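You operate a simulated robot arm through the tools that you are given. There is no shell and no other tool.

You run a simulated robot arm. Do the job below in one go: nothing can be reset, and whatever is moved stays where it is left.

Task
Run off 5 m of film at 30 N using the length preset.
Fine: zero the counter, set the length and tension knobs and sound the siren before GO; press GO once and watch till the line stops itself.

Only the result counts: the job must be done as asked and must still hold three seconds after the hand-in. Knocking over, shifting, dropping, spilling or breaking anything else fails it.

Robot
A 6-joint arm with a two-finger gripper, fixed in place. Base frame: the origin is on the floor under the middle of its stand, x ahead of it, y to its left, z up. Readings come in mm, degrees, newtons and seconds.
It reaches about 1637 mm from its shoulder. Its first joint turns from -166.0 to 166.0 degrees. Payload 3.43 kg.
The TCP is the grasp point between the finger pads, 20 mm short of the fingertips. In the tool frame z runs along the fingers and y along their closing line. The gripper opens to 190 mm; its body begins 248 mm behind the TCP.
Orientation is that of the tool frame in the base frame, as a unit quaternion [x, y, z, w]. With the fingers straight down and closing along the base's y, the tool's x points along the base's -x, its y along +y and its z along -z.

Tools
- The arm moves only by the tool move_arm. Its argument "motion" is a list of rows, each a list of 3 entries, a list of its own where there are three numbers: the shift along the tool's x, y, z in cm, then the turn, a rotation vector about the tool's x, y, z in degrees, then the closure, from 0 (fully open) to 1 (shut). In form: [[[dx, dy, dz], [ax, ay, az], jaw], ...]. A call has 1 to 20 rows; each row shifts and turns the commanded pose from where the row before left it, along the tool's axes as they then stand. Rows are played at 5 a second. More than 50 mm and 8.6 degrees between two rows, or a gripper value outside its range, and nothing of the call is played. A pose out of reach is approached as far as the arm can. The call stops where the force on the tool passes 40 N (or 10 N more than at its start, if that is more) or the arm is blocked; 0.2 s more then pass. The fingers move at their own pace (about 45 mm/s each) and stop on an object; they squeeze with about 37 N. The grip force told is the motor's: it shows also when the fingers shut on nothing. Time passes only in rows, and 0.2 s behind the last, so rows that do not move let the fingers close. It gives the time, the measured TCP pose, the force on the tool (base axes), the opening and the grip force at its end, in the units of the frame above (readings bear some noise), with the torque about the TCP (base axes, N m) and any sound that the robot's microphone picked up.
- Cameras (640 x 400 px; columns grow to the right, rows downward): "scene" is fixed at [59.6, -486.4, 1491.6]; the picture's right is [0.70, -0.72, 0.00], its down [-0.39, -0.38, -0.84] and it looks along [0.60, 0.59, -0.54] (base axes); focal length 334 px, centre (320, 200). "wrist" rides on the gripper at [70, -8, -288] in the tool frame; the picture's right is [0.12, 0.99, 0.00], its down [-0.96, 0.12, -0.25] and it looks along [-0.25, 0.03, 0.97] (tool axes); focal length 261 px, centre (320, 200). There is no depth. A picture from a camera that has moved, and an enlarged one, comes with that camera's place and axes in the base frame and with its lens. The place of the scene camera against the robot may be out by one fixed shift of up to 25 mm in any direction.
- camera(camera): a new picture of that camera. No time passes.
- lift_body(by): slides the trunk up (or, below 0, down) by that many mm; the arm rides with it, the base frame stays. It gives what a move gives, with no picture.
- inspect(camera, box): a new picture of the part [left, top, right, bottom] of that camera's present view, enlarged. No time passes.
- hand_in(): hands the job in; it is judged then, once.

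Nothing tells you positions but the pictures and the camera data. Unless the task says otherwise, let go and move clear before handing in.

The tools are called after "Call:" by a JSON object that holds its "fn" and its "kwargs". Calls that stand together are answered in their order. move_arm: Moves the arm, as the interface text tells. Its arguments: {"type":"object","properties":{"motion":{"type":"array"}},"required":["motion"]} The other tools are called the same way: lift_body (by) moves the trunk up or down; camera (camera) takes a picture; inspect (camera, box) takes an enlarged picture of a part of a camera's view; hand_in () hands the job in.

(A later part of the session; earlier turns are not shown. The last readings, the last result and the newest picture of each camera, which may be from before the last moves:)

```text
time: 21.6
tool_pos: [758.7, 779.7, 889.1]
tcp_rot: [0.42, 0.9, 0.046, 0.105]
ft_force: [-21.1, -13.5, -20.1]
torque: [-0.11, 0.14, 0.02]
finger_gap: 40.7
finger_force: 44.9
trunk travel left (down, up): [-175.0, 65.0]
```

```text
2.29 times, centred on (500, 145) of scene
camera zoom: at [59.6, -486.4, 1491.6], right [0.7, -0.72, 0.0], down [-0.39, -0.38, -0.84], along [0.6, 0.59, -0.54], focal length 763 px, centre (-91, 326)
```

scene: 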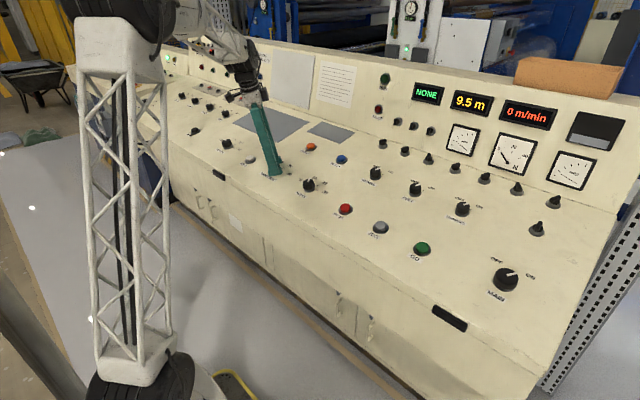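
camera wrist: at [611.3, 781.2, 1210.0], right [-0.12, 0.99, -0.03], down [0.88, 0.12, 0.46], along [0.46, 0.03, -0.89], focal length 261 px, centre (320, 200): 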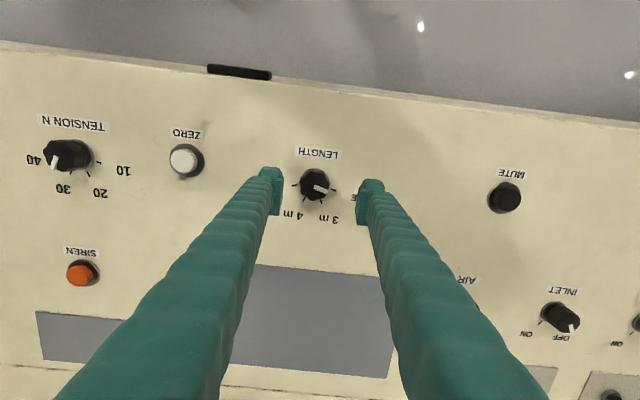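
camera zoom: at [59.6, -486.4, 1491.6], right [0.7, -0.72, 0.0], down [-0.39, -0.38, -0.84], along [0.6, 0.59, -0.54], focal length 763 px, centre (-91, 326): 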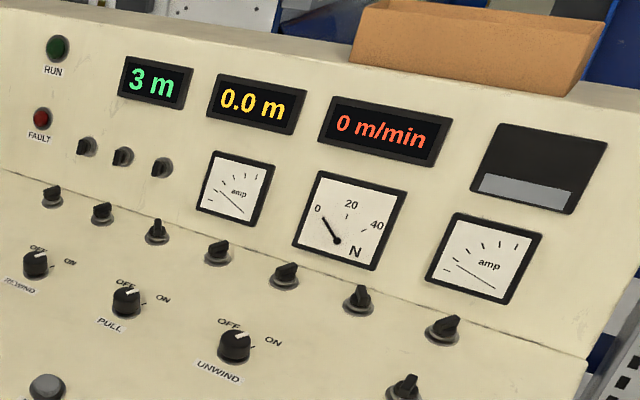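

The preset display now shows 3 m. I'll release, rotate the open gripper back, and regrip for the next stage.

Call:
{"fn": "move_arm", "kwargs": {"motion": [[[0, 0, 0], [0, 0, 0], 0.6], [[0, 0, 0], [0, 0, 0], 0.6], [[0, 0, 0], [0, 0, 0], 0.6], [[0, 0, 0], [0, 0, -8.3], 0.6], [[0, 0, 0], [0, 0, -8.3], 0.6], [[0, 0, 0], [0, 0, -8.3], 0.6], [[0, 0, 0], [0, 0, -8.3], 0.6], [[0, 0, 0], [0, 0, -8.4], 0.6], [[0, 0, 0], [0, 0, -8.4], 0.6], [[0, 0, 0], [0, 0, 0], 0.6], [[0, 0, 0], [0, 0, 0], 0.6]]}}

Call:
{"fn": "inspect", "kwargs": {"camera": "wrist", "box": [220, 130, 420, 270]}}

Call:
{"fn": "inspect", "kwargs": {"camera": "scene", "box": [360, 60, 640, 230]}}

```text
time: 24.0
tool_pos: [760.9, 779.4, 889.7]
tcp_rot: [-0.001, 0.993, -0.002, 0.117]
ft_force: [-0.1, 0.2, 0.1]
torque: [-0.01, -0.02, 0.0]
finger_gap: 76.1
finger_force: 0.0
trunk travel left (down, up): [-175.0, 65.0]
```

```text
2.86 times, centred on (320, 200) of wrist
camera zoom: at [626.9, 772.5, 1153.1], right [-0.12, 0.99, -0.03], down [0.88, 0.12, 0.46], along [0.46, 0.03, -0.89], focal length 745 px, centre (320, 200)
```

zoom: 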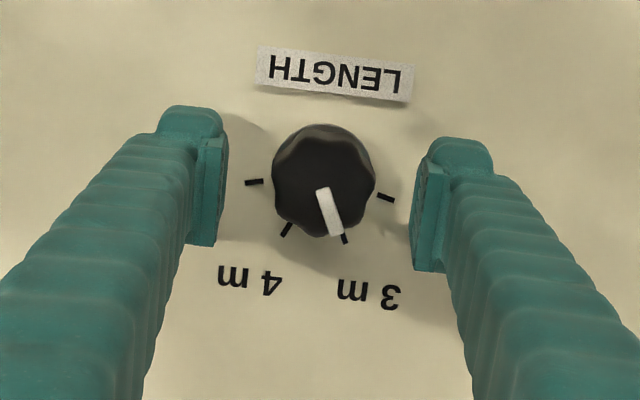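

```text
2.29 times, centred on (500, 145) of scene
camera zoom: at [59.6, -486.4, 1491.6], right [0.7, -0.72, 0.0], down [-0.39, -0.38, -0.84], along [0.6, 0.59, -0.54], focal length 763 px, centre (-91, 326)
```

zoom: 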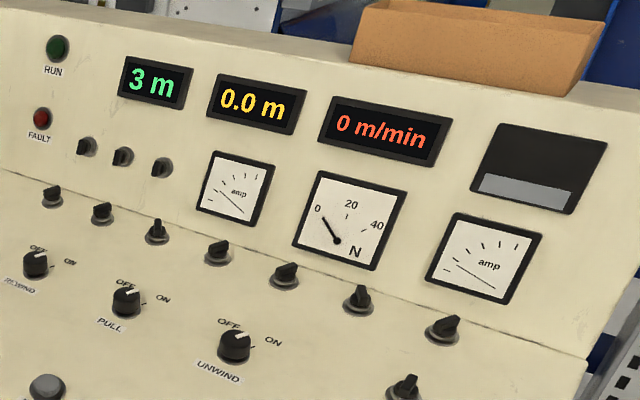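

Display holds at 3 m. The knob sits about 1.5 mm toward +y of the gripper centre, so I'll correct that, regrip and turn toward 4 m.

Call:
{"fn": "move_arm", "kwargs": {"motion": [[[0, 0.15, 0.1], [0, 0, 0], 0.6], [[0, 0, 0], [0, 0, 0], 0.6], [[0, 0, 0], [0, 0, 0], 1], [[0, 0, 0], [0, 0, 0], 1], [[0, 0, 0], [0, 0, 0], 1], [[0, 0, 0], [0, 0, 0], 1], [[0, 0, 0], [0, 0, 0], 1]]}}

```text
time: 25.6
tool_pos: [760.1, 780.4, 887.4]
tcp_rot: [0.0, 0.993, -0.002, 0.116]
ft_force: [-4.3, -10.6, -1.4]
torque: [-0.13, 0.07, 0.03]
finger_gap: 40.9
finger_force: 45.1
trunk travel left (down, up): [-175.0, 65.0]
```

From how the side-load grew with angle, the knob axis lies about 2.5 mm toward tool +x of my centre. I'll open, shift, regrip and read the force again.

Call:
{"fn": "move_arm", "kwargs": {"motion": [[[0, 0, 0], [0, 0, 0], 0.65], [[0, 0, 0], [0, 0, 0], 0.65], [[0.25, -0.06, 0], [0, 0, 0], 0.65], [[0, 0, 0], [0, 0, 0], 0.65], [[0, 0, 0], [0, 0, 0], 1], [[0, 0, 0], [0, 0, 0], 1], [[0, 0, 0], [0, 0, 0], 1], [[0, 0, 0], [0, 0, 0], 1], [[0, 0, 0], [0, 0, 8.3], 1], [[0, 0, 0], [0, 0, 8.3], 1], [[0, 0, 0], [0, 0, 8.4], 1], [[0, 0, 0], [0, 0, 0], 1]]}}

Call:
{"fn": "inspect", "kwargs": {"camera": "wrist", "box": [220, 130, 420, 270]}}

```text
time: 28.2
tool_pos: [757.8, 781.2, 888.9]
tcp_rot: [0.216, 0.97, 0.024, 0.113]
ft_force: [-0.3, -3.5, -1.7]
torque: [-0.01, -0.05, 0.02]
finger_gap: 40.7
finger_force: 44.9
trunk travel left (down, up): [-175.0, 65.0]
```

```text
2.86 times, centred on (320, 200) of wrist
camera zoom: at [628.2, 804.0, 1152.0], right [0.3, 0.95, 0.07], down [0.84, -0.3, 0.45], along [0.45, -0.08, -0.89], focal length 745 px, centre (320, 200)
```

zoom: 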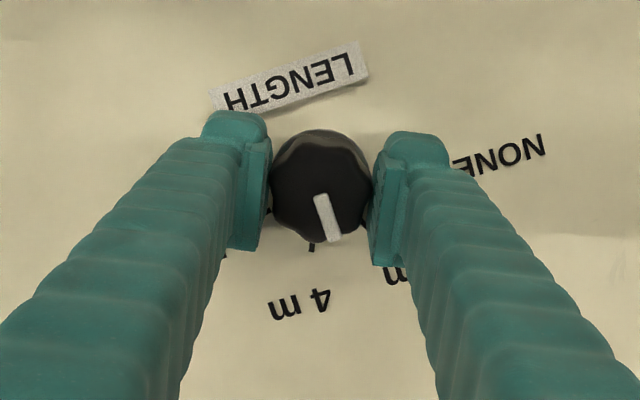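

The force is now only about 4 N at 25°, so the centring is good. I'll keep turning in the same grip, the next 25° to 4 m, and check.

Call:
{"fn": "move_arm", "kwargs": {"motion": [[[0, 0, 0], [0, 0, 8.3], 1], [[0, 0, 0], [0, 0, 8.3], 1], [[0, 0, 0], [0, 0, 8.4], 1], [[0, 0, 0], [0, 0, 0], 1]]}}

Call:
{"fn": "inspect", "kwargs": {"camera": "scene", "box": [360, 60, 640, 230]}}

Call:
{"fn": "inspect", "kwargs": {"camera": "wrist", "box": [220, 130, 420, 270]}}

```text
time: 29.2
tool_pos: [758.3, 779.9, 888.0]
tcp_rot: [0.419, 0.9, 0.048, 0.106]
ft_force: [2.7, -1.1, -1.5]
torque: [0.02, -0.05, -0.02]
finger_gap: 40.6
finger_force: 45.1
trunk travel left (down, up): [-175.0, 65.0]
```

```text
2.29 times, centred on (500, 145) of scene
camera zoom: at [59.6, -486.4, 1491.6], right [0.7, -0.72, 0.0], down [-0.39, -0.38, -0.84], along [0.6, 0.59, -0.54], focal length 763 px, centre (-91, 326)
```

zoom: 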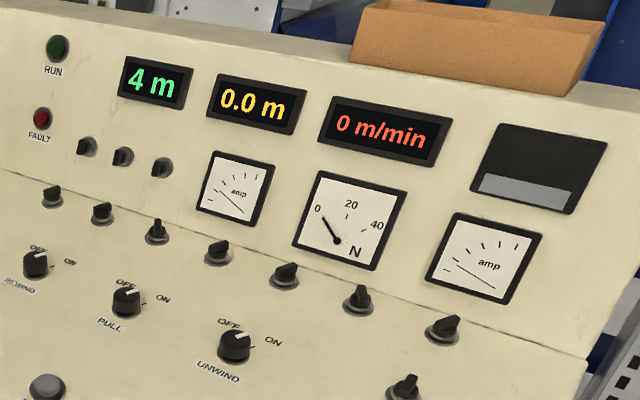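

```text
2.86 times, centred on (320, 200) of wrist
camera zoom: at [643.3, 830.2, 1155.5], right [0.67, 0.73, 0.16], down [0.63, -0.66, 0.41], along [0.4, -0.17, -0.9], focal length 745 px, centre (320, 200)
```

zoom: 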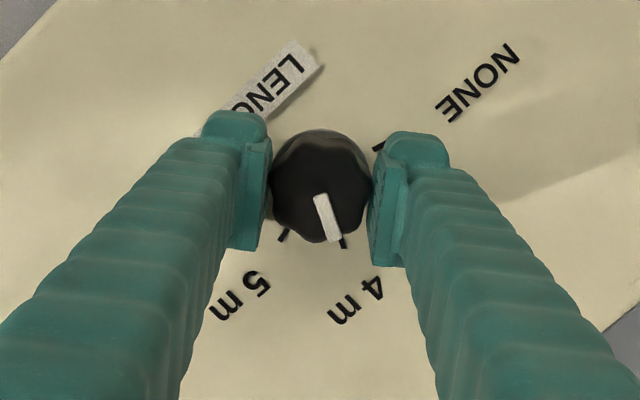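

The display shows 4 m and the force is near zero. I'll continue in the same grip another 50° to 5 m.

Call:
{"fn": "move_arm", "kwargs": {"motion": [[[0, 0, 0], [0, 0, 8.3], 1], [[0, 0, 0], [0, 0, 8.3], 1], [[0, 0, 0], [0, 0, 8.3], 1], [[0, 0, 0], [0, 0, 8.3], 1], [[0, 0, 0], [0, 0, 8.3], 1], [[0, 0, 0], [0, 0, 8.3], 1], [[0, 0, 0], [0, 0, 0], 1]]}}

Call:
{"fn": "inspect", "kwargs": {"camera": "scene", "box": [360, 60, 640, 230]}}

Call:
{"fn": "inspect", "kwargs": {"camera": "wrist", "box": [220, 130, 420, 270]}}

```text
time: 30.8
tool_pos: [757.8, 780.5, 887.8]
tcp_rot: [0.76, 0.639, 0.088, 0.075]
ft_force: [1.0, -5.0, 0.8]
torque: [-0.06, -0.03, -0.02]
finger_gap: 40.6
finger_force: 45.1
trunk travel left (down, up): [-175.0, 65.0]
```

```text
2.29 times, centred on (500, 145) of scene
camera zoom: at [59.6, -486.4, 1491.6], right [0.7, -0.72, 0.0], down [-0.39, -0.38, -0.84], along [0.6, 0.59, -0.54], focal length 763 px, centre (-91, 326)
```

zoom: 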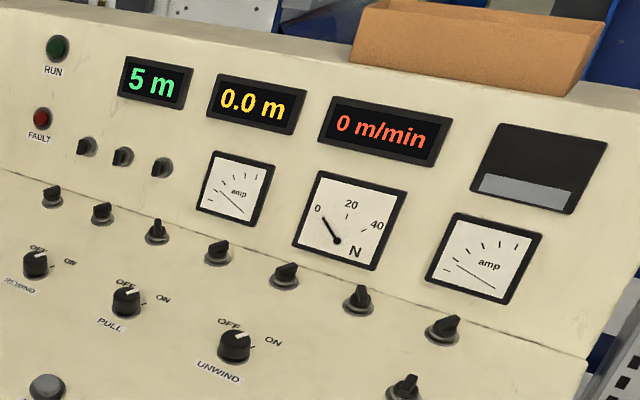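

```text
2.86 times, centred on (320, 200) of wrist
camera zoom: at [697.2, 852.4, 1168.3], right [0.97, -0.05, 0.23], down [-0.11, -0.97, 0.23], along [0.21, -0.25, -0.95], focal length 745 px, centre (320, 200)
```

zoom: 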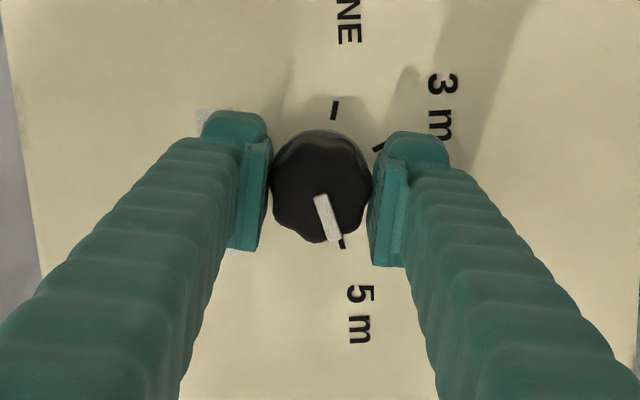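

The preset display shows 5 m. I'll release, retreat straight up and untwist the wrist, then confirm that both knobs stayed put.

Call:
{"fn": "move_arm", "kwargs": {"motion": [[[0, 0, 0], [0, 0, 0], 0.6], [[0, 0, 0], [0, 0, 0], 0.6], [[0, 0, 0], [0, 0, 0], 0.6], [[0, 0, -3], [0, 0, 0], 0.6], [[0, 0, -4], [0, 0, 0], 0.6], [[0, 0, -4], [0, 0, 0], 0.6], [[0, 0, 0], [0, 0, -8.3], 0.8], [[0, 0, 0], [0, 0, -8.3], 1], [[0, 0, 0], [0, 0, -8.3], 1], [[0, 0, 0], [0, 0, -8.3], 1], [[0, 0, 0], [0, 0, -8.3], 1], [[0, 0, 0], [0, 0, -8.3], 1], [[0, 0, 0], [0, 0, -8.4], 1], [[0, 0, 0], [0, 0, -8.3], 1], [[0, 0, 0], [0, 0, -8.3], 1], [[0, 0, 0], [0, 0, -8.3], 1], [[0, 0, 0], [0, 0, -8.3], 1], [[0, 0, 0], [0, 0, -8.4], 1], [[0, 0, 0], [0, 0, 0], 1]]}}

Call:
{"fn": "camera", "kwargs": {"camera": "wrist"}}

Call:
{"fn": "inspect", "kwargs": {"camera": "scene", "box": [360, 60, 640, 230]}}

Call:
{"fn": "inspect", "kwargs": {"camera": "scene", "box": [200, 110, 330, 210]}}

```text
time: 34.8
tool_pos: [732.8, 779.7, 994.5]
tcp_rot: [-0.001, 0.993, -0.003, 0.118]
ft_force: [-0.3, 0.3, -0.4]
torque: [0.01, 0.05, -0.02]
finger_gap: 0.0
finger_force: 34.2
trunk travel left (down, up): [-175.0, 65.0]
```

```text
taken
camera wrist: at [600.2, 773.3, 1258.4], right [-0.12, 0.99, -0.03], down [0.88, 0.12, 0.46], along [0.46, 0.03, -0.89], focal length 261 px, centre (320, 200)
```

wrist: 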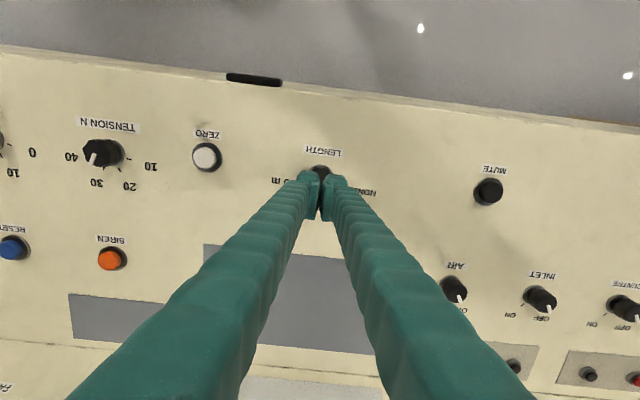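

```text
2.29 times, centred on (500, 145) of scene
camera zoom: at [59.6, -486.4, 1491.6], right [0.7, -0.72, 0.0], down [-0.39, -0.38, -0.84], along [0.6, 0.59, -0.54], focal length 763 px, centre (-91, 326)
```

zoom: 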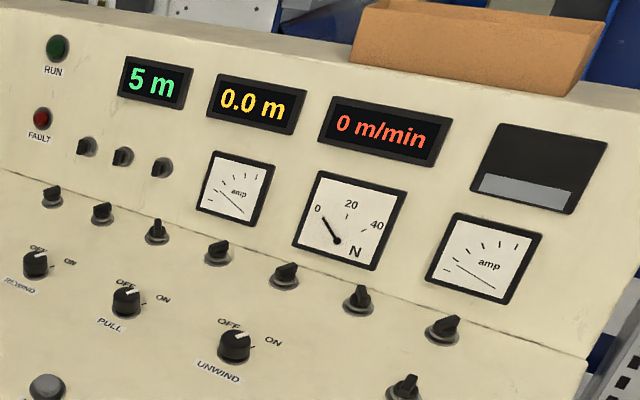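

```text
4.00 times, centred on (265, 160) of scene
camera zoom: at [59.6, -486.4, 1491.6], right [0.7, -0.72, 0.0], down [-0.39, -0.38, -0.84], along [0.6, 0.59, -0.54], focal length 1336 px, centre (540, 360)
```

zoom: 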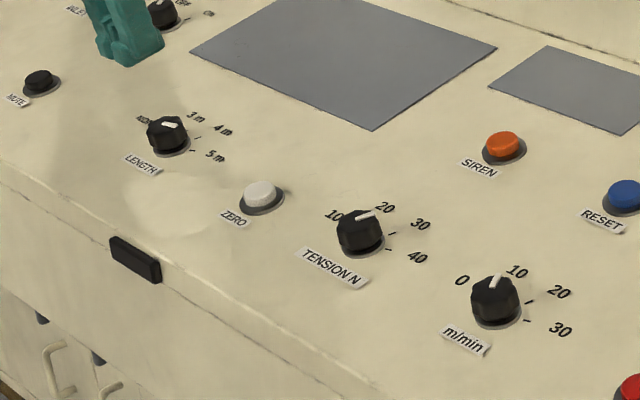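

The display still reads 5 m / 0.0 m. I'll zoom in on both pointers to be sure of their settings.

Call:
{"fn": "inspect", "kwargs": {"camera": "scene", "box": [215, 130, 255, 155]}}

Call:
{"fn": "inspect", "kwargs": {"camera": "scene", "box": [260, 150, 300, 175]}}

Call:
{"fn": "inspect", "kwargs": {"camera": "wrist", "box": [60, 110, 180, 200]}}

```text
16.00 times, centred on (235, 142) of scene
camera zoom: at [59.6, -486.4, 1491.6], right [0.7, -0.72, 0.0], down [-0.39, -0.38, -0.84], along [0.6, 0.59, -0.54], focal length 5344 px, centre (1680, 1120)
```

zoom: 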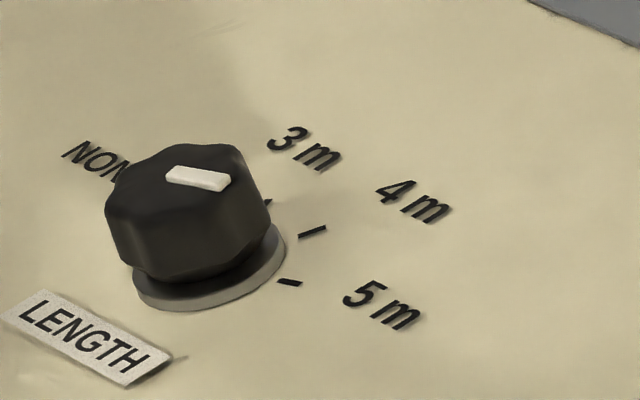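

```text
16.00 times, centred on (280, 162) of scene
camera zoom: at [59.6, -486.4, 1491.6], right [0.7, -0.72, 0.0], down [-0.39, -0.38, -0.84], along [0.6, 0.59, -0.54], focal length 5344 px, centre (960, 800)
```

zoom: 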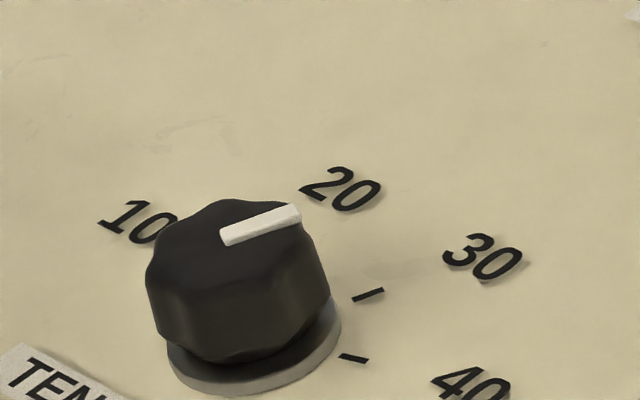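

```text
4.44 times, centred on (120, 155) of wrist
camera zoom: at [600.2, 773.3, 1258.4], right [-0.12, 0.99, -0.03], down [0.88, 0.12, 0.46], along [0.46, 0.03, -0.89], focal length 1158 px, centre (1209, 400)
```

zoom: 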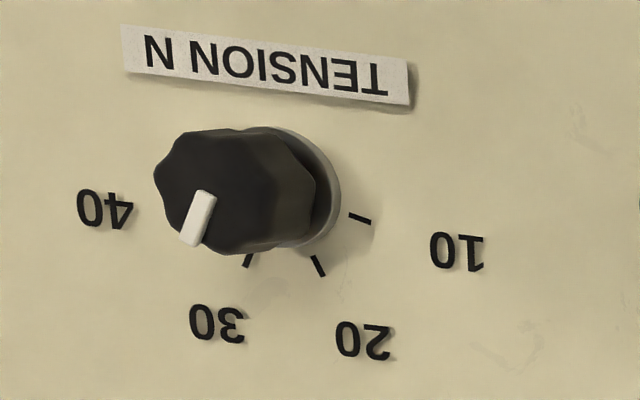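

LENGTH points at 5 m and TENSION at 30. Before sounding the siren I'll locate GO (roughly (756, −211, 859)) precisely, so little time passes between siren and GO.

Call:
{"fn": "move_arm", "kwargs": {"motion": [[[0, -4.95, 0], [0, 0, 0], 1], [[0, -4.95, 0], [0, 0, 0], 1], [[0, -4.95, 0], [0, 0, 0], 1], [[0, -4.95, 0], [0, 0, 0], 1], [[0, -4.95, 0], [0, 0, 0], 1], [[0, -4.95, 0], [0, 0, 0], 1], [[0, -4.95, 0], [0, 0, 0], 1], [[0, -4.95, 0], [0, 0, 0], 1], [[0, -4.95, 0], [0, 0, 0], 1], [[0, -4.95, 0], [0, 0, 0], 1], [[0, -4.95, 0], [0, 0, 0], 1], [[0, -4.95, 0], [0, 0, 0], 1], [[0, -4.95, 0], [0, 0, 0], 1], [[0, -4.95, 0], [0, 0, 0], 1], [[0, -4.95, 0], [0, 0, 0], 1], [[0, -4.95, 0], [0, 0, 0], 1], [[0, -4.95, 0], [0, 0, 0], 1], [[0, -4.95, 0], [0, 0, 0], 1], [[0, -4.95, 0], [0, 0, 0], 1], [[0, -4.95, 0], [0, 0, 0], 1]]}}

Call:
{"fn": "camera", "kwargs": {"camera": "wrist"}}

Call:
{"fn": "inspect", "kwargs": {"camera": "wrist", "box": [220, 130, 420, 270]}}

Call:
{"fn": "camera", "kwargs": {"camera": "scene"}}

```text
time: 39.0
tool_pos: [733.6, -210.8, 998.4]
tcp_rot: [0.0, 0.993, -0.002, 0.117]
ft_force: [-0.7, 0.9, -0.1]
torque: [-0.12, 0.01, -0.01]
finger_gap: 0.2
finger_force: 35.0
trunk travel left (down, up): [-175.0, 65.0]
```

```text
taken
camera wrist: at [599.7, -218.1, 1261.2], right [-0.12, 0.99, -0.03], down [0.88, 0.12, 0.46], along [0.46, 0.03, -0.89], focal length 261 px, centre (320, 200)
```

wrist: 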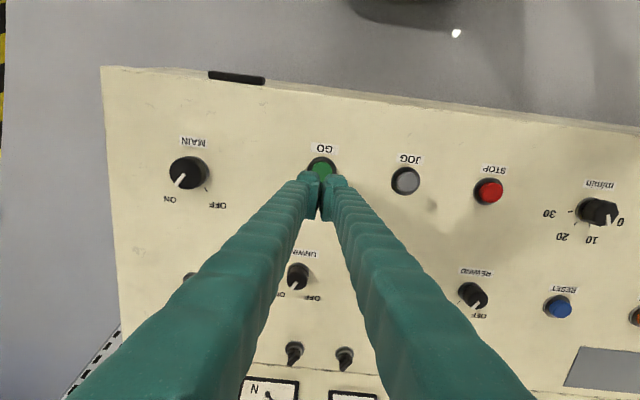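

```text
2.86 times, centred on (320, 200) of wrist
camera zoom: at [599.7, -218.1, 1261.2], right [-0.12, 0.99, -0.03], down [0.88, 0.12, 0.46], along [0.46, 0.03, -0.89], focal length 745 px, centre (320, 200)
```

zoom: 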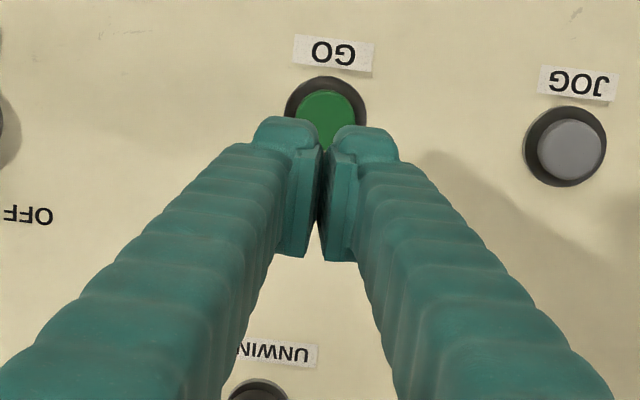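

```text
taken
```

scene: 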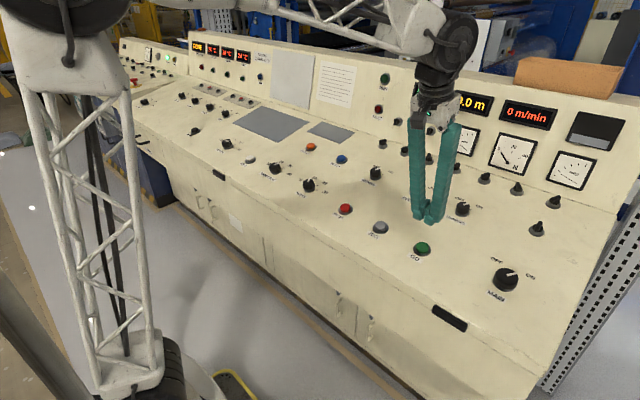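

GO lies about 10 mm toward tool +x and 2.6 mm toward +y of this hover, roughly 139 mm down, as ZERO did. Next I'll go over to hover above SIREN near (954, 432, 905).

Call:
{"fn": "move_arm", "kwargs": {"motion": [[[-1.38, 4.59, 0.29], [0, 0, 0], 1], [[-1.38, 4.59, 0.29], [0, 0, 0], 1], [[-1.38, 4.59, 0.29], [0, 0, 0], 1], [[-1.38, 4.59, 0.29], [0, 0, 0], 1], [[-1.38, 4.59, 0.29], [0, 0, 0], 1], [[-1.38, 4.59, 0.29], [0, 0, 0], 1], [[-1.38, 4.59, 0.29], [0, 0, 0], 1], [[-1.38, 4.59, 0.29], [0, 0, 0], 1], [[-1.38, 4.59, 0.29], [0, 0, 0], 1], [[-1.38, 4.59, 0.29], [0, 0, 0], 1], [[-1.38, 4.59, 0.29], [0, 0, 0], 1], [[-1.38, 4.59, 0.29], [0, 0, 0], 1], [[-1.38, 4.59, 0.29], [0, 0, 0], 1], [[-1.38, 4.59, 0.29], [0, 0, 0], 1], [[0, 0, 0], [0, 0, 0], 1]]}}

Call:
{"fn": "camera", "kwargs": {"camera": "wrist"}}

Call:
{"fn": "inspect", "kwargs": {"camera": "wrist", "box": [220, 130, 420, 270]}}

Call:
{"fn": "camera", "kwargs": {"camera": "scene"}}

```text
time: 42.2
tool_pos: [930.6, 433.0, 999.4]
tcp_rot: [0.001, 0.993, -0.002, 0.116]
ft_force: [0.7, 0.0, -0.1]
torque: [-0.01, 0.01, 0.0]
finger_gap: 0.0
finger_force: 34.2
trunk travel left (down, up): [-175.0, 65.0]
```

```text
taken
camera wrist: at [797.3, 425.6, 1263.5], right [-0.12, 0.99, -0.03], down [0.88, 0.12, 0.46], along [0.46, 0.03, -0.89], focal length 261 px, centre (320, 200)
```

wrist: 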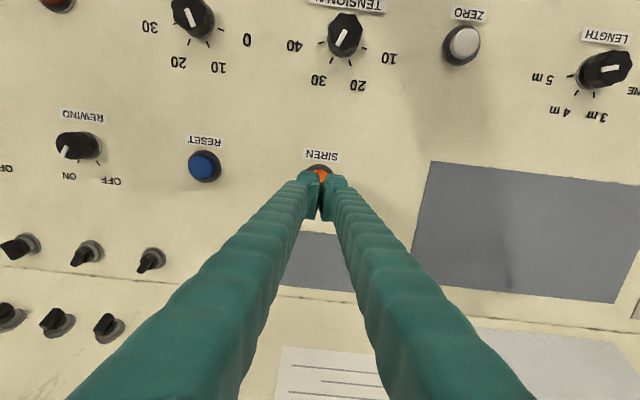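

```text
2.86 times, centred on (320, 200) of wrist
camera zoom: at [797.3, 425.6, 1263.5], right [-0.12, 0.99, -0.03], down [0.88, 0.12, 0.46], along [0.46, 0.03, -0.89], focal length 745 px, centre (320, 200)
```

zoom: 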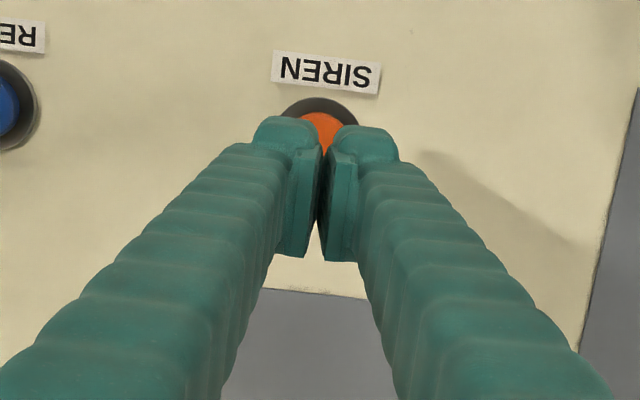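

```text
taken
```

scene: 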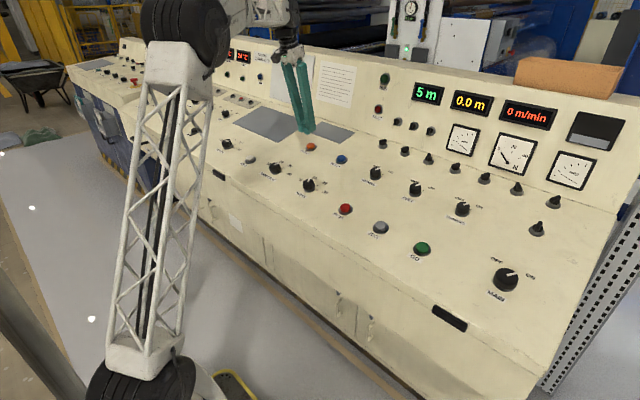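

SIREN lies nearly under the fingertips. I'll align and descend most of the way, then press in fine steps.

Call:
{"fn": "move_arm", "kwargs": {"motion": [[[0.35, 0.03, 0], [0, 0, 0], 1], [[0, 0, 3], [0, 0, 0], 1], [[0, 0, 2], [0, 0, 0], 1], [[0, 0, 0.6], [0, 0, 0], 1], [[0, 0, 0], [0, 0, 0], 1]]}}

Call:
{"fn": "inspect", "kwargs": {"camera": "scene", "box": [270, 110, 350, 180]}}

Call:
{"fn": "inspect", "kwargs": {"camera": "wrist", "box": [220, 130, 420, 270]}}

```text
time: 43.4
tool_pos: [940.3, 431.4, 944.6]
tcp_rot: [0.0, 0.993, -0.001, 0.116]
ft_force: [0.6, 0.7, -0.3]
torque: [0.03, -0.03, 0.01]
finger_gap: 0.0
finger_force: 33.7
trunk travel left (down, up): [-175.0, 65.0]
```

```text
5.71 times, centred on (310, 145) of scene
camera zoom: at [59.6, -486.4, 1491.6], right [0.7, -0.72, 0.0], down [-0.39, -0.38, -0.84], along [0.6, 0.59, -0.54], focal length 1908 px, centre (377, 514)
```

zoom: 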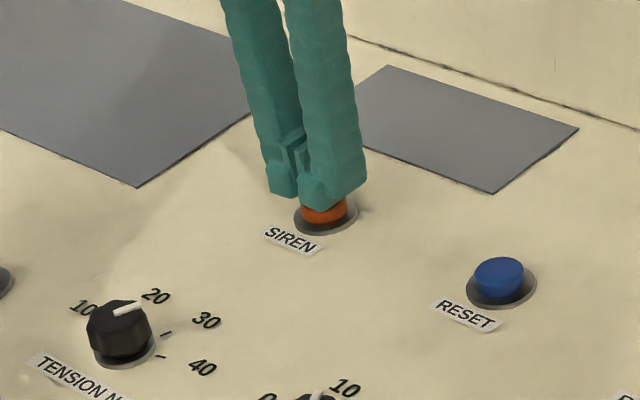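

```text
2.86 times, centred on (320, 200) of wrist
camera zoom: at [807.2, 424.1, 1208.6], right [-0.12, 0.99, -0.03], down [0.88, 0.12, 0.46], along [0.46, 0.03, -0.89], focal length 745 px, centre (320, 200)
```

zoom: 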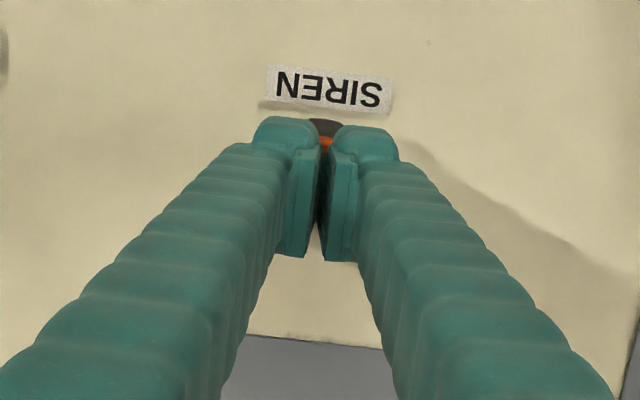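

The fingertips are about 20 mm above the desk over the orange cap. Now pressing in 2 mm steps.

Call:
{"fn": "move_arm", "kwargs": {"motion": [[[0, 0, 0.2], [0, 0, 0], 1], [[0, 0, 0.2], [0, 0, 0], 1], [[0, 0, 0.2], [0, 0, 0], 1]]}}

```text
time: 44.2
tool_pos: [940.0, 432.0, 939.4]
tcp_rot: [0.0, 0.993, -0.001, 0.116]
ft_force: [0.2, -0.7, 0.4]
torque: [-0.02, -0.04, 0.04]
finger_gap: 0.0
finger_force: 33.9
trunk travel left (down, up): [-175.0, 65.0]
```

Call:
{"fn": "move_arm", "kwargs": {"motion": [[[0, 0, 0.2], [0, 0, 0], 1], [[0, 0, 0.2], [0, 0, 0], 1]]}}

```text
time: 44.8
tool_pos: [940.6, 433.3, 936.7]
tcp_rot: [-0.001, 0.993, -0.001, 0.117]
ft_force: [0.0, 0.1, 1.3]
torque: [0.0, -0.02, 0.01]
finger_gap: 6.2
finger_force: 34.5
trunk travel left (down, up): [-175.0, 65.0]
```

Contact has begun (the fingers spread slightly as they did on ZERO), but there is no sound yet. I'll press 2 mm further.

Call:
{"fn": "move_arm", "kwargs": {"motion": [[[0, 0, 0.2], [0, 0, 0], 1]]}}

```text
time: 45.2
tool_pos: [941.2, 433.1, 934.6]
tcp_rot: [0.0, 0.993, -0.001, 0.117]
ft_force: [0.2, 0.0, 3.0]
torque: [0.02, 0.02, 0.01]
finger_gap: 6.0
finger_force: 34.1
trunk travel left (down, up): [-175.0, 65.0]
heard: click
```

A click. I'll hold one beat to hear whether the siren sounds.

Call:
{"fn": "move_arm", "kwargs": {"motion": [[[0, 0, 0], [0, 0, 0], 1]]}}

Call:
{"fn": "camera", "kwargs": {"camera": "scene"}}

```text
time: 45.6
tool_pos: [941.1, 432.1, 933.9]
tcp_rot: [0.001, 0.993, -0.001, 0.116]
ft_force: [0.1, 1.0, 3.4]
torque: [0.04, 0.0, -0.02]
finger_gap: 6.1
finger_force: 34.5
trunk travel left (down, up): [-175.0, 65.0]
```

```text
taken
```

scene: 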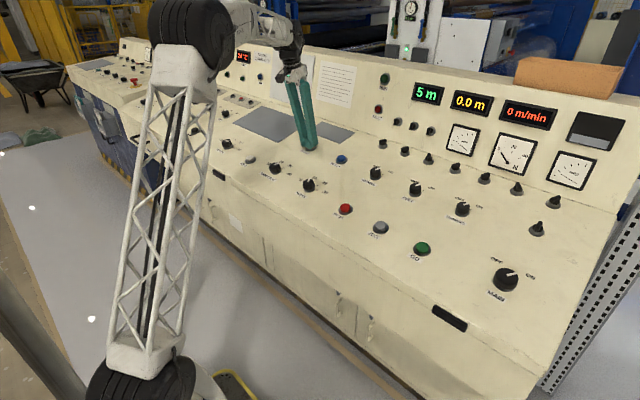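

No siren sound reported yet. I'll press 1 mm deeper and hold a second to see if it sounds.

Call:
{"fn": "move_arm", "kwargs": {"motion": [[[0, 0, 0.1], [0, 0, 0], 1], [[0, 0, 0], [0, 0, 0], 1], [[0, 0, 0], [0, 0, 0], 1], [[0, 0, 0], [0, 0, 0], 1], [[0, 0, 0], [0, 0, 0], 1]]}}

```text
time: 46.8
tool_pos: [942.0, 431.9, 932.1]
tcp_rot: [0.0, 0.993, -0.001, 0.117]
ft_force: [0.9, 2.2, 5.4]
torque: [0.02, -0.03, -0.01]
finger_gap: 6.0
finger_force: 34.2
trunk travel left (down, up): [-175.0, 65.0]
```

Still nothing more. I'll release the button by backing off 15 mm and listen, then look at the panel.

Call:
{"fn": "move_arm", "kwargs": {"motion": [[[0, 0, -0.8], [0, 0, 0], 1], [[0, 0, -0.8], [0, 0, 0], 1], [[0, 0, 0], [0, 0, 0], 1]]}}

Call:
{"fn": "inspect", "kwargs": {"camera": "scene", "box": [270, 110, 350, 180]}}

Call:
{"fn": "inspect", "kwargs": {"camera": "scene", "box": [360, 60, 640, 230]}}

Call:
{"fn": "inspect", "kwargs": {"camera": "scene", "box": [120, 30, 330, 150]}}

```text
time: 47.6
tool_pos: [938.3, 432.7, 948.3]
tcp_rot: [0.0, 0.993, 0.0, 0.116]
ft_force: [0.2, -0.1, 0.2]
torque: [0.04, 0.03, -0.04]
finger_gap: 0.0
finger_force: 34.2
trunk travel left (down, up): [-175.0, 65.0]
```

```text
5.71 times, centred on (310, 145) of scene
camera zoom: at [59.6, -486.4, 1491.6], right [0.7, -0.72, 0.0], down [-0.39, -0.38, -0.84], along [0.6, 0.59, -0.54], focal length 1908 px, centre (377, 514)
```

zoom: 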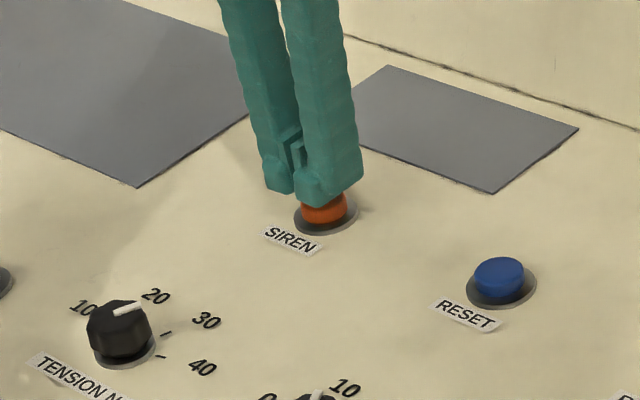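

```text
2.29 times, centred on (500, 145) of scene
camera zoom: at [59.6, -486.4, 1491.6], right [0.7, -0.72, 0.0], down [-0.39, -0.38, -0.84], along [0.6, 0.59, -0.54], focal length 763 px, centre (-91, 326)
```

zoom: 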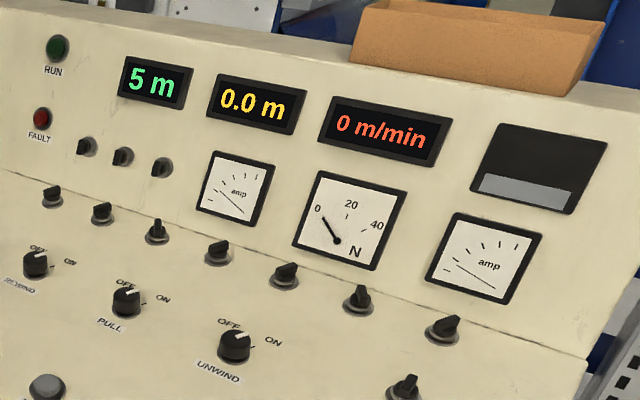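

```text
3.05 times, centred on (225, 90) of scene
camera zoom: at [59.6, -486.4, 1491.6], right [0.7, -0.72, 0.0], down [-0.39, -0.38, -0.84], along [0.6, 0.59, -0.54], focal length 1018 px, centre (610, 535)
```

zoom: 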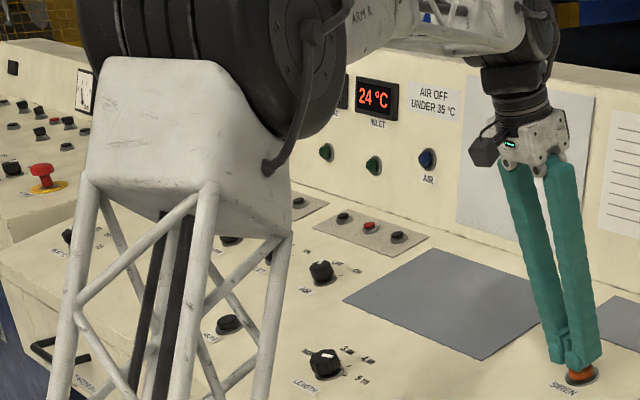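

The button springs back but no siren tone has been reported. Pressing it again a bit deeper is harmless, so I'll try that and listen.

Call:
{"fn": "move_arm", "kwargs": {"motion": [[[0, 0, 0.8], [0, 0, 0], 1], [[0, 0, 0.4], [0, 0, 0], 1], [[0, 0, 0.3], [0, 0, 0], 1], [[0, 0, 0.2], [0, 0, 0], 1], [[0, 0, 0.1], [0, 0, 0], 1], [[0, 0, 0.1], [0, 0, 0], 1], [[0, 0, 0], [0, 0, 0], 1], [[0, 0, 0], [0, 0, 0], 1]]}}

Call:
{"fn": "inspect", "kwargs": {"camera": "scene", "box": [360, 60, 640, 230]}}

```text
time: 49.4
tool_pos: [942.8, 433.0, 931.7]
tcp_rot: [0.0, 0.993, -0.001, 0.116]
ft_force: [-8.0, -5.0, 17.3]
torque: [-0.05, 0.1, -0.03]
finger_gap: 5.7
finger_force: 34.2
trunk travel left (down, up): [-175.0, 65.0]
heard: click
```

```text
2.29 times, centred on (500, 145) of scene
camera zoom: at [59.6, -486.4, 1491.6], right [0.7, -0.72, 0.0], down [-0.39, -0.38, -0.84], along [0.6, 0.59, -0.54], focal length 763 px, centre (-91, 326)
```

zoom: 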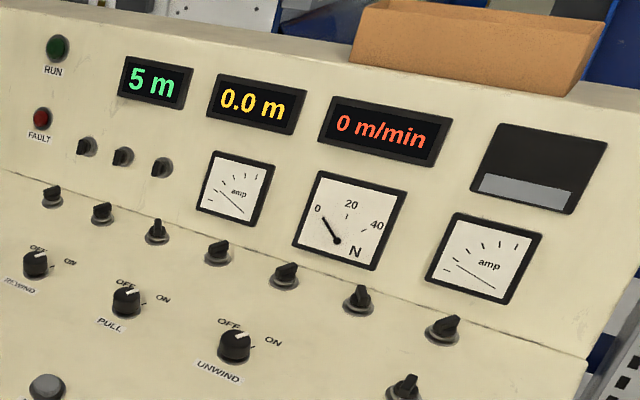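

A second clear click with the button fully bottomed, so the siren press is registered (this microphone reports button clicks). I'll retreat and go straight to GO.

Call:
{"fn": "move_arm", "kwargs": {"motion": [[[0, 0, -2], [0, 0, 0], 1], [[0, 0, -4], [0, 0, 0], 1], [[1.434, -4.574, 0], [0, 0, 0], 1], [[1.434, -4.574, 0], [0, 0, 0], 1], [[1.434, -4.574, 0], [0, 0, 0], 1], [[1.434, -4.574, 0], [0, 0, 0], 1], [[1.434, -4.574, 0], [0, 0, 0], 1], [[1.434, -4.574, 0], [0, 0, 0], 1], [[1.434, -4.574, 0], [0, 0, 0], 1], [[1.434, -4.574, 0], [0, 0, 0], 1], [[1.434, -4.574, 0], [0, 0, 0], 1], [[1.434, -4.574, 0], [0, 0, 0], 1], [[1.434, -4.574, 0], [0, 0, 0], 1], [[1.434, -4.574, 0], [0, 0, 0], 1], [[1.434, -4.574, 0], [0, 0, 0], 1], [[1.434, -4.574, 0], [0, 0, 0], 1], [[0, 0, 0], [0, 0, 0], 1]]}}

Call:
{"fn": "inspect", "kwargs": {"camera": "wrist", "box": [220, 130, 420, 270]}}

Call:
{"fn": "inspect", "kwargs": {"camera": "scene", "box": [380, 190, 480, 270]}}

```text
time: 53.0
tool_pos: [733.9, -207.2, 945.1]
tcp_rot: [-0.001, 0.993, -0.001, 0.117]
ft_force: [0.0, 0.3, 0.4]
torque: [-0.04, -0.02, -0.05]
finger_gap: 0.0
finger_force: 33.9
trunk travel left (down, up): [-175.0, 65.0]
```

```text
2.86 times, centred on (320, 200) of wrist
camera zoom: at [601.0, -215.2, 1209.1], right [-0.12, 0.99, -0.03], down [0.88, 0.12, 0.46], along [0.46, 0.03, -0.89], focal length 745 px, centre (320, 200)
```

zoom: 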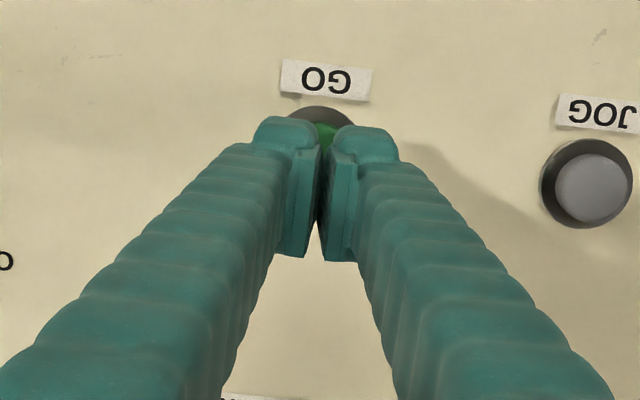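

```text
5.00 times, centred on (430, 230) of scene
camera zoom: at [59.6, -486.4, 1491.6], right [0.7, -0.72, 0.0], down [-0.39, -0.38, -0.84], along [0.6, 0.59, -0.54], focal length 1670 px, centre (-230, 50)
```

zoom: 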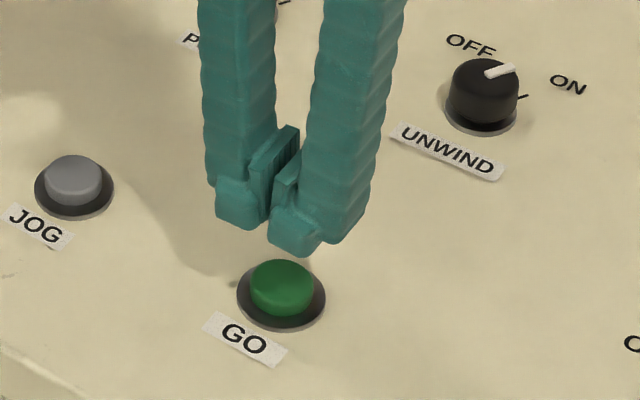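

Aligned over GO. I'll come down to just above the cap, then press gently once.

Call:
{"fn": "move_arm", "kwargs": {"motion": [[[0, 0, 2.5], [0, 0, 0], 1], [[0, 0, 1.8], [0, 0, 0], 1], [[0, 0, 0.7], [0, 0, 0], 1], [[0, 0, 0], [0, 0, 0], 1]]}}

Call:
{"fn": "inspect", "kwargs": {"camera": "scene", "box": [380, 190, 480, 270]}}

```text
time: 54.0
tool_pos: [746.0, -206.1, 896.3]
tcp_rot: [0.0, 0.993, -0.001, 0.116]
ft_force: [0.9, -0.4, 0.6]
torque: [0.02, 0.02, 0.03]
finger_gap: 0.0
finger_force: 34.7
trunk travel left (down, up): [-175.0, 65.0]
```

```text
5.00 times, centred on (430, 230) of scene
camera zoom: at [59.6, -486.4, 1491.6], right [0.7, -0.72, 0.0], down [-0.39, -0.38, -0.84], along [0.6, 0.59, -0.54], focal length 1670 px, centre (-230, 50)
```

zoom: 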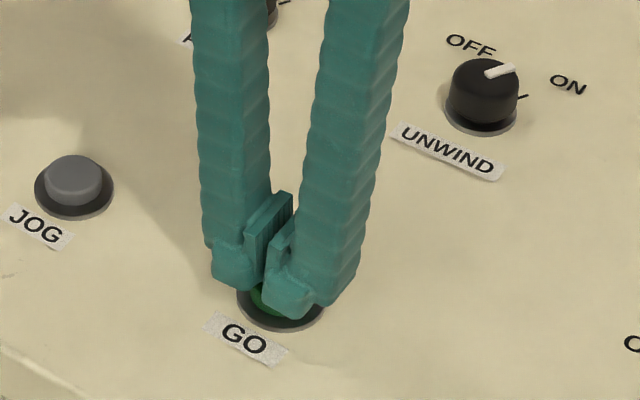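

The tips are just above the green cap. I'll press it once with three 2 mm steps and listen.

Call:
{"fn": "move_arm", "kwargs": {"motion": [[[0, 0, 0.2], [0, 0, 0], 1], [[0, 0, 0.2], [0, 0, 0], 1], [[0, 0, 0.2], [0, 0, 0], 1]]}}

Call:
{"fn": "inspect", "kwargs": {"camera": "scene", "box": [360, 60, 640, 230]}}

```text
time: 54.8
tool_pos: [748.3, -207.2, 889.6]
tcp_rot: [0.0, 0.993, -0.002, 0.115]
ft_force: [-0.4, 0.8, 2.1]
torque: [0.03, 0.05, -0.02]
finger_gap: 6.1
finger_force: 34.6
trunk travel left (down, up): [-175.0, 65.0]
heard: click
```

```text
2.29 times, centred on (500, 145) of scene
camera zoom: at [59.6, -486.4, 1491.6], right [0.7, -0.72, 0.0], down [-0.39, -0.38, -0.84], along [0.6, 0.59, -0.54], focal length 763 px, centre (-91, 326)
```

zoom: 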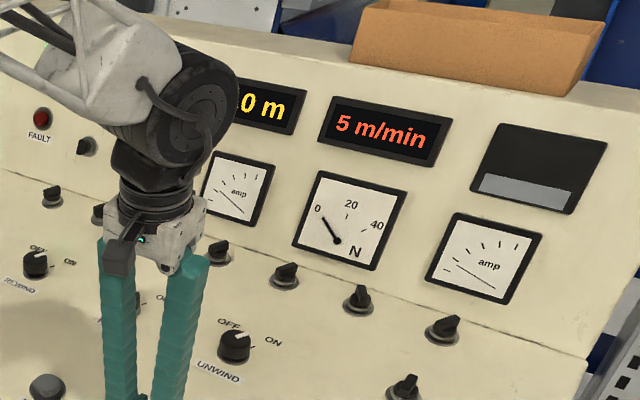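

GO clicked and the line is ramping up (5 m/min). I'll release straight up and slide aside so that I can watch the displays.

Call:
{"fn": "move_arm", "kwargs": {"motion": [[[0, 0, -2], [0, 0, 0], 1], [[0, 0, -4], [0, 0, 0], 1], [[0, 0, -4.5], [0, 0, 0], 1], [[0, 4.8, 0], [0, 0, 0], 1], [[0, 4.8, 0], [0, 0, 0], 1], [[0, 4.8, 0], [0, 0, 0], 1], [[0, 4.8, 0], [0, 0, 0], 1], [[0, 4.8, 0], [0, 0, 0], 1], [[0, 4.8, 0], [0, 0, 0], 1], [[0, 4.8, 0], [0, 0, 0], 1], [[0, 4.8, 0], [0, 0, 0], 1], [[0, 4.8, 0], [0, 0, 0], 1], [[0, 4.8, 0], [0, 0, 0], 1]]}}

Call:
{"fn": "inspect", "kwargs": {"camera": "scene", "box": [360, 60, 640, 230]}}

Call:
{"fn": "camera", "kwargs": {"camera": "scene"}}

```text
time: 57.6
tool_pos: [721.2, 275.1, 990.9]
tcp_rot: [0.0, 0.993, -0.001, 0.116]
ft_force: [0.1, -0.7, 0.4]
torque: [0.13, 0.02, 0.06]
finger_gap: 0.2
finger_force: 34.4
trunk travel left (down, up): [-175.0, 65.0]
```

```text
2.29 times, centred on (500, 145) of scene
camera zoom: at [59.6, -486.4, 1491.6], right [0.7, -0.72, 0.0], down [-0.39, -0.38, -0.84], along [0.6, 0.59, -0.54], focal length 763 px, centre (-91, 326)
```

zoom: 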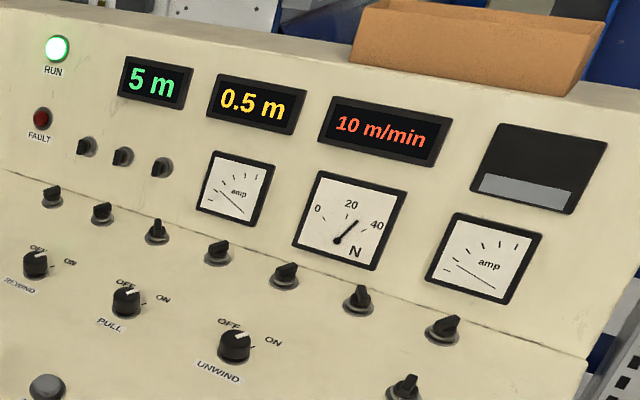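

```text
taken
```

scene: 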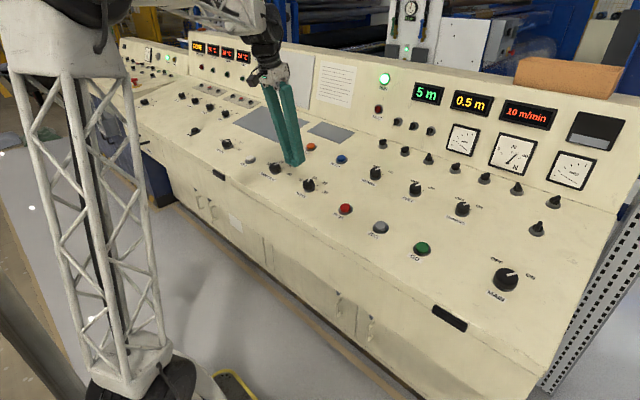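

RUN is lit at 10 m/min, with 0.5 m on the counter and about 30 N on the gauge. I'll raise the arm clear and keep watching.

Call:
{"fn": "move_arm", "kwargs": {"motion": [[[0, 0, -4], [0, 0, 0], 1], [[0, 0, -4], [0, 0, 0], 1], [[0, 0, -4], [0, 0, 0], 1], [[0, 0, 0], [0, 0, 0], 1], [[0, 0, 0], [0, 0, 0], 1], [[0, 0, 0], [0, 0, 0], 1], [[0, 0, 0], [0, 0, 0], 1], [[0, 0, 0], [0, 0, 0], 1], [[0, 0, 0], [0, 0, 0], 1], [[0, 0, 0], [0, 0, 0], 1], [[0, 0, 0], [0, 0, 0], 1], [[0, 0, 0], [0, 0, 0], 1], [[0, 0, 0], [0, 0, 0], 1], [[0, 0, 0], [0, 0, 0], 1], [[0, 0, 0], [0, 0, 0], 1]]}}

Call:
{"fn": "inspect", "kwargs": {"camera": "scene", "box": [360, 60, 640, 230]}}

Call:
{"fn": "inspect", "kwargs": {"camera": "scene", "box": [110, 30, 300, 150]}}

```text
time: 60.8
tool_pos: [693.8, 273.3, 1105.5]
tcp_rot: [0.0, 0.993, 0.0, 0.116]
ft_force: [0.4, -0.3, 0.3]
torque: [0.02, 0.0, 0.02]
finger_gap: 0.0
finger_force: 34.2
trunk travel left (down, up): [-175.0, 65.0]
```

```text
2.29 times, centred on (500, 145) of scene
camera zoom: at [59.6, -486.4, 1491.6], right [0.7, -0.72, 0.0], down [-0.39, -0.38, -0.84], along [0.6, 0.59, -0.54], focal length 763 px, centre (-91, 326)
```

zoom: 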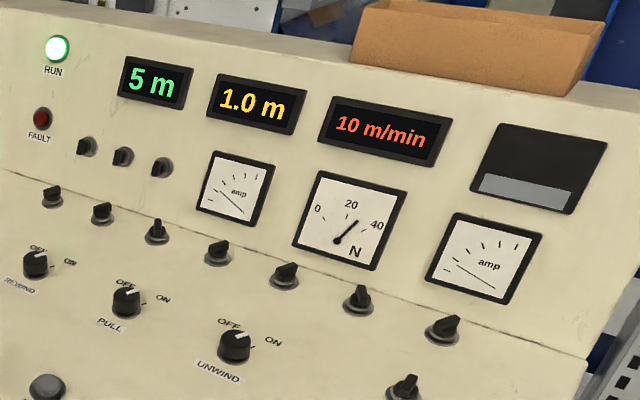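

```text
3.33 times, centred on (205, 90) of scene
camera zoom: at [59.6, -486.4, 1491.6], right [0.7, -0.72, 0.0], down [-0.39, -0.38, -0.84], along [0.6, 0.59, -0.54], focal length 1113 px, centre (703, 567)
```

zoom: 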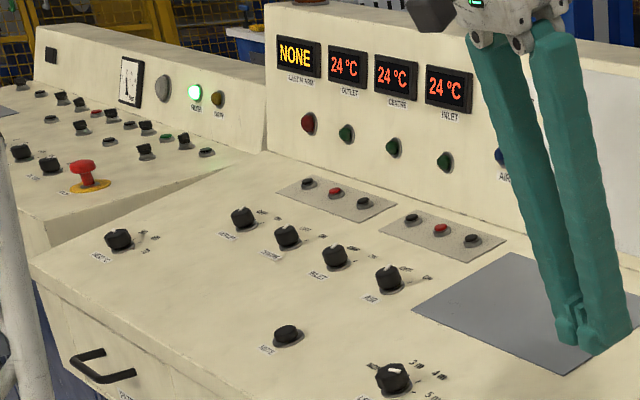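

The line runs steadily at 1.0 m, 10 m/min and 30 N, with no alarm and 24 °C throughout. I'll keep waiting and checking.

Call:
{"fn": "move_arm", "kwargs": {"motion": [[[0, 0, 0], [0, 0, 0], 1], [[0, 0, 0], [0, 0, 0], 1], [[0, 0, 0], [0, 0, 0], 1], [[0, 0, 0], [0, 0, 0], 1], [[0, 0, 0], [0, 0, 0], 1], [[0, 0, 0], [0, 0, 0], 1], [[0, 0, 0], [0, 0, 0], 1], [[0, 0, 0], [0, 0, 0], 1], [[0, 0, 0], [0, 0, 0], 1], [[0, 0, 0], [0, 0, 0], 1], [[0, 0, 0], [0, 0, 0], 1], [[0, 0, 0], [0, 0, 0], 1], [[0, 0, 0], [0, 0, 0], 1], [[0, 0, 0], [0, 0, 0], 1], [[0, 0, 0], [0, 0, 0], 1], [[0, 0, 0], [0, 0, 0], 1], [[0, 0, 0], [0, 0, 0], 1], [[0, 0, 0], [0, 0, 0], 1], [[0, 0, 0], [0, 0, 0], 1], [[0, 0, 0], [0, 0, 0], 1]]}}

Call:
{"fn": "camera", "kwargs": {"camera": "scene"}}

```text
time: 65.0
tool_pos: [693.8, 272.7, 1106.0]
tcp_rot: [0.0, 0.993, -0.001, 0.116]
ft_force: [-0.2, -0.6, -1.0]
torque: [0.0, 0.01, 0.02]
finger_gap: 0.1
finger_force: 34.7
trunk travel left (down, up): [-175.0, 65.0]
```

```text
taken
```

scene: 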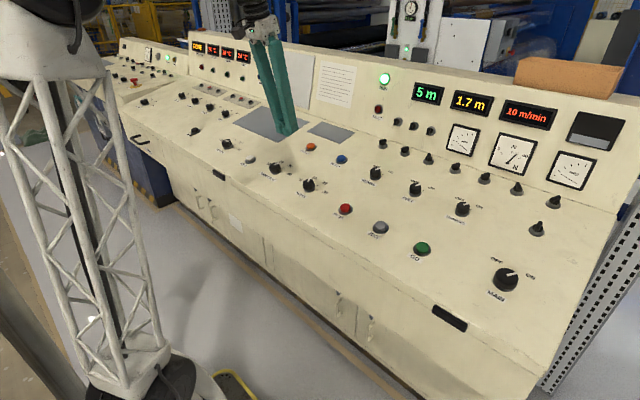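

The counter shows 1.7 m with everything normal. I'll continue to watch.

Call:
{"fn": "move_arm", "kwargs": {"motion": [[[0, 0, 0], [0, 0, 0], 1], [[0, 0, 0], [0, 0, 0], 1], [[0, 0, 0], [0, 0, 0], 1], [[0, 0, 0], [0, 0, 0], 1], [[0, 0, 0], [0, 0, 0], 1], [[0, 0, 0], [0, 0, 0], 1], [[0, 0, 0], [0, 0, 0], 1], [[0, 0, 0], [0, 0, 0], 1], [[0, 0, 0], [0, 0, 0], 1], [[0, 0, 0], [0, 0, 0], 1], [[0, 0, 0], [0, 0, 0], 1], [[0, 0, 0], [0, 0, 0], 1], [[0, 0, 0], [0, 0, 0], 1], [[0, 0, 0], [0, 0, 0], 1], [[0, 0, 0], [0, 0, 0], 1], [[0, 0, 0], [0, 0, 0], 1], [[0, 0, 0], [0, 0, 0], 1], [[0, 0, 0], [0, 0, 0], 1], [[0, 0, 0], [0, 0, 0], 1], [[0, 0, 0], [0, 0, 0], 1]]}}

Call:
{"fn": "camera", "kwargs": {"camera": "scene"}}

```text
time: 69.2
tool_pos: [694.1, 273.0, 1106.2]
tcp_rot: [0.0, 0.993, -0.001, 0.117]
ft_force: [0.6, 0.4, -0.6]
torque: [0.0, 0.03, 0.01]
finger_gap: 0.0
finger_force: 34.0
trunk travel left (down, up): [-175.0, 65.0]
```

```text
taken
```

scene: 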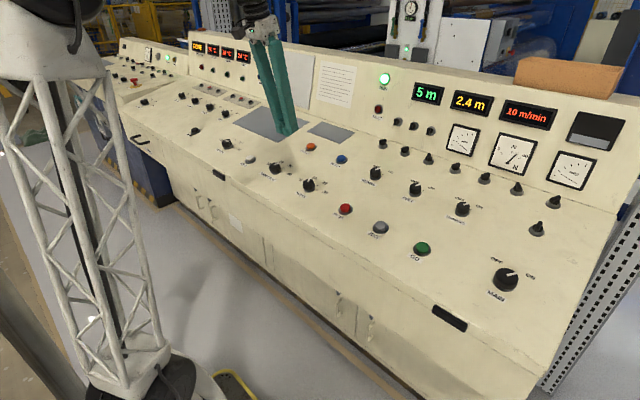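

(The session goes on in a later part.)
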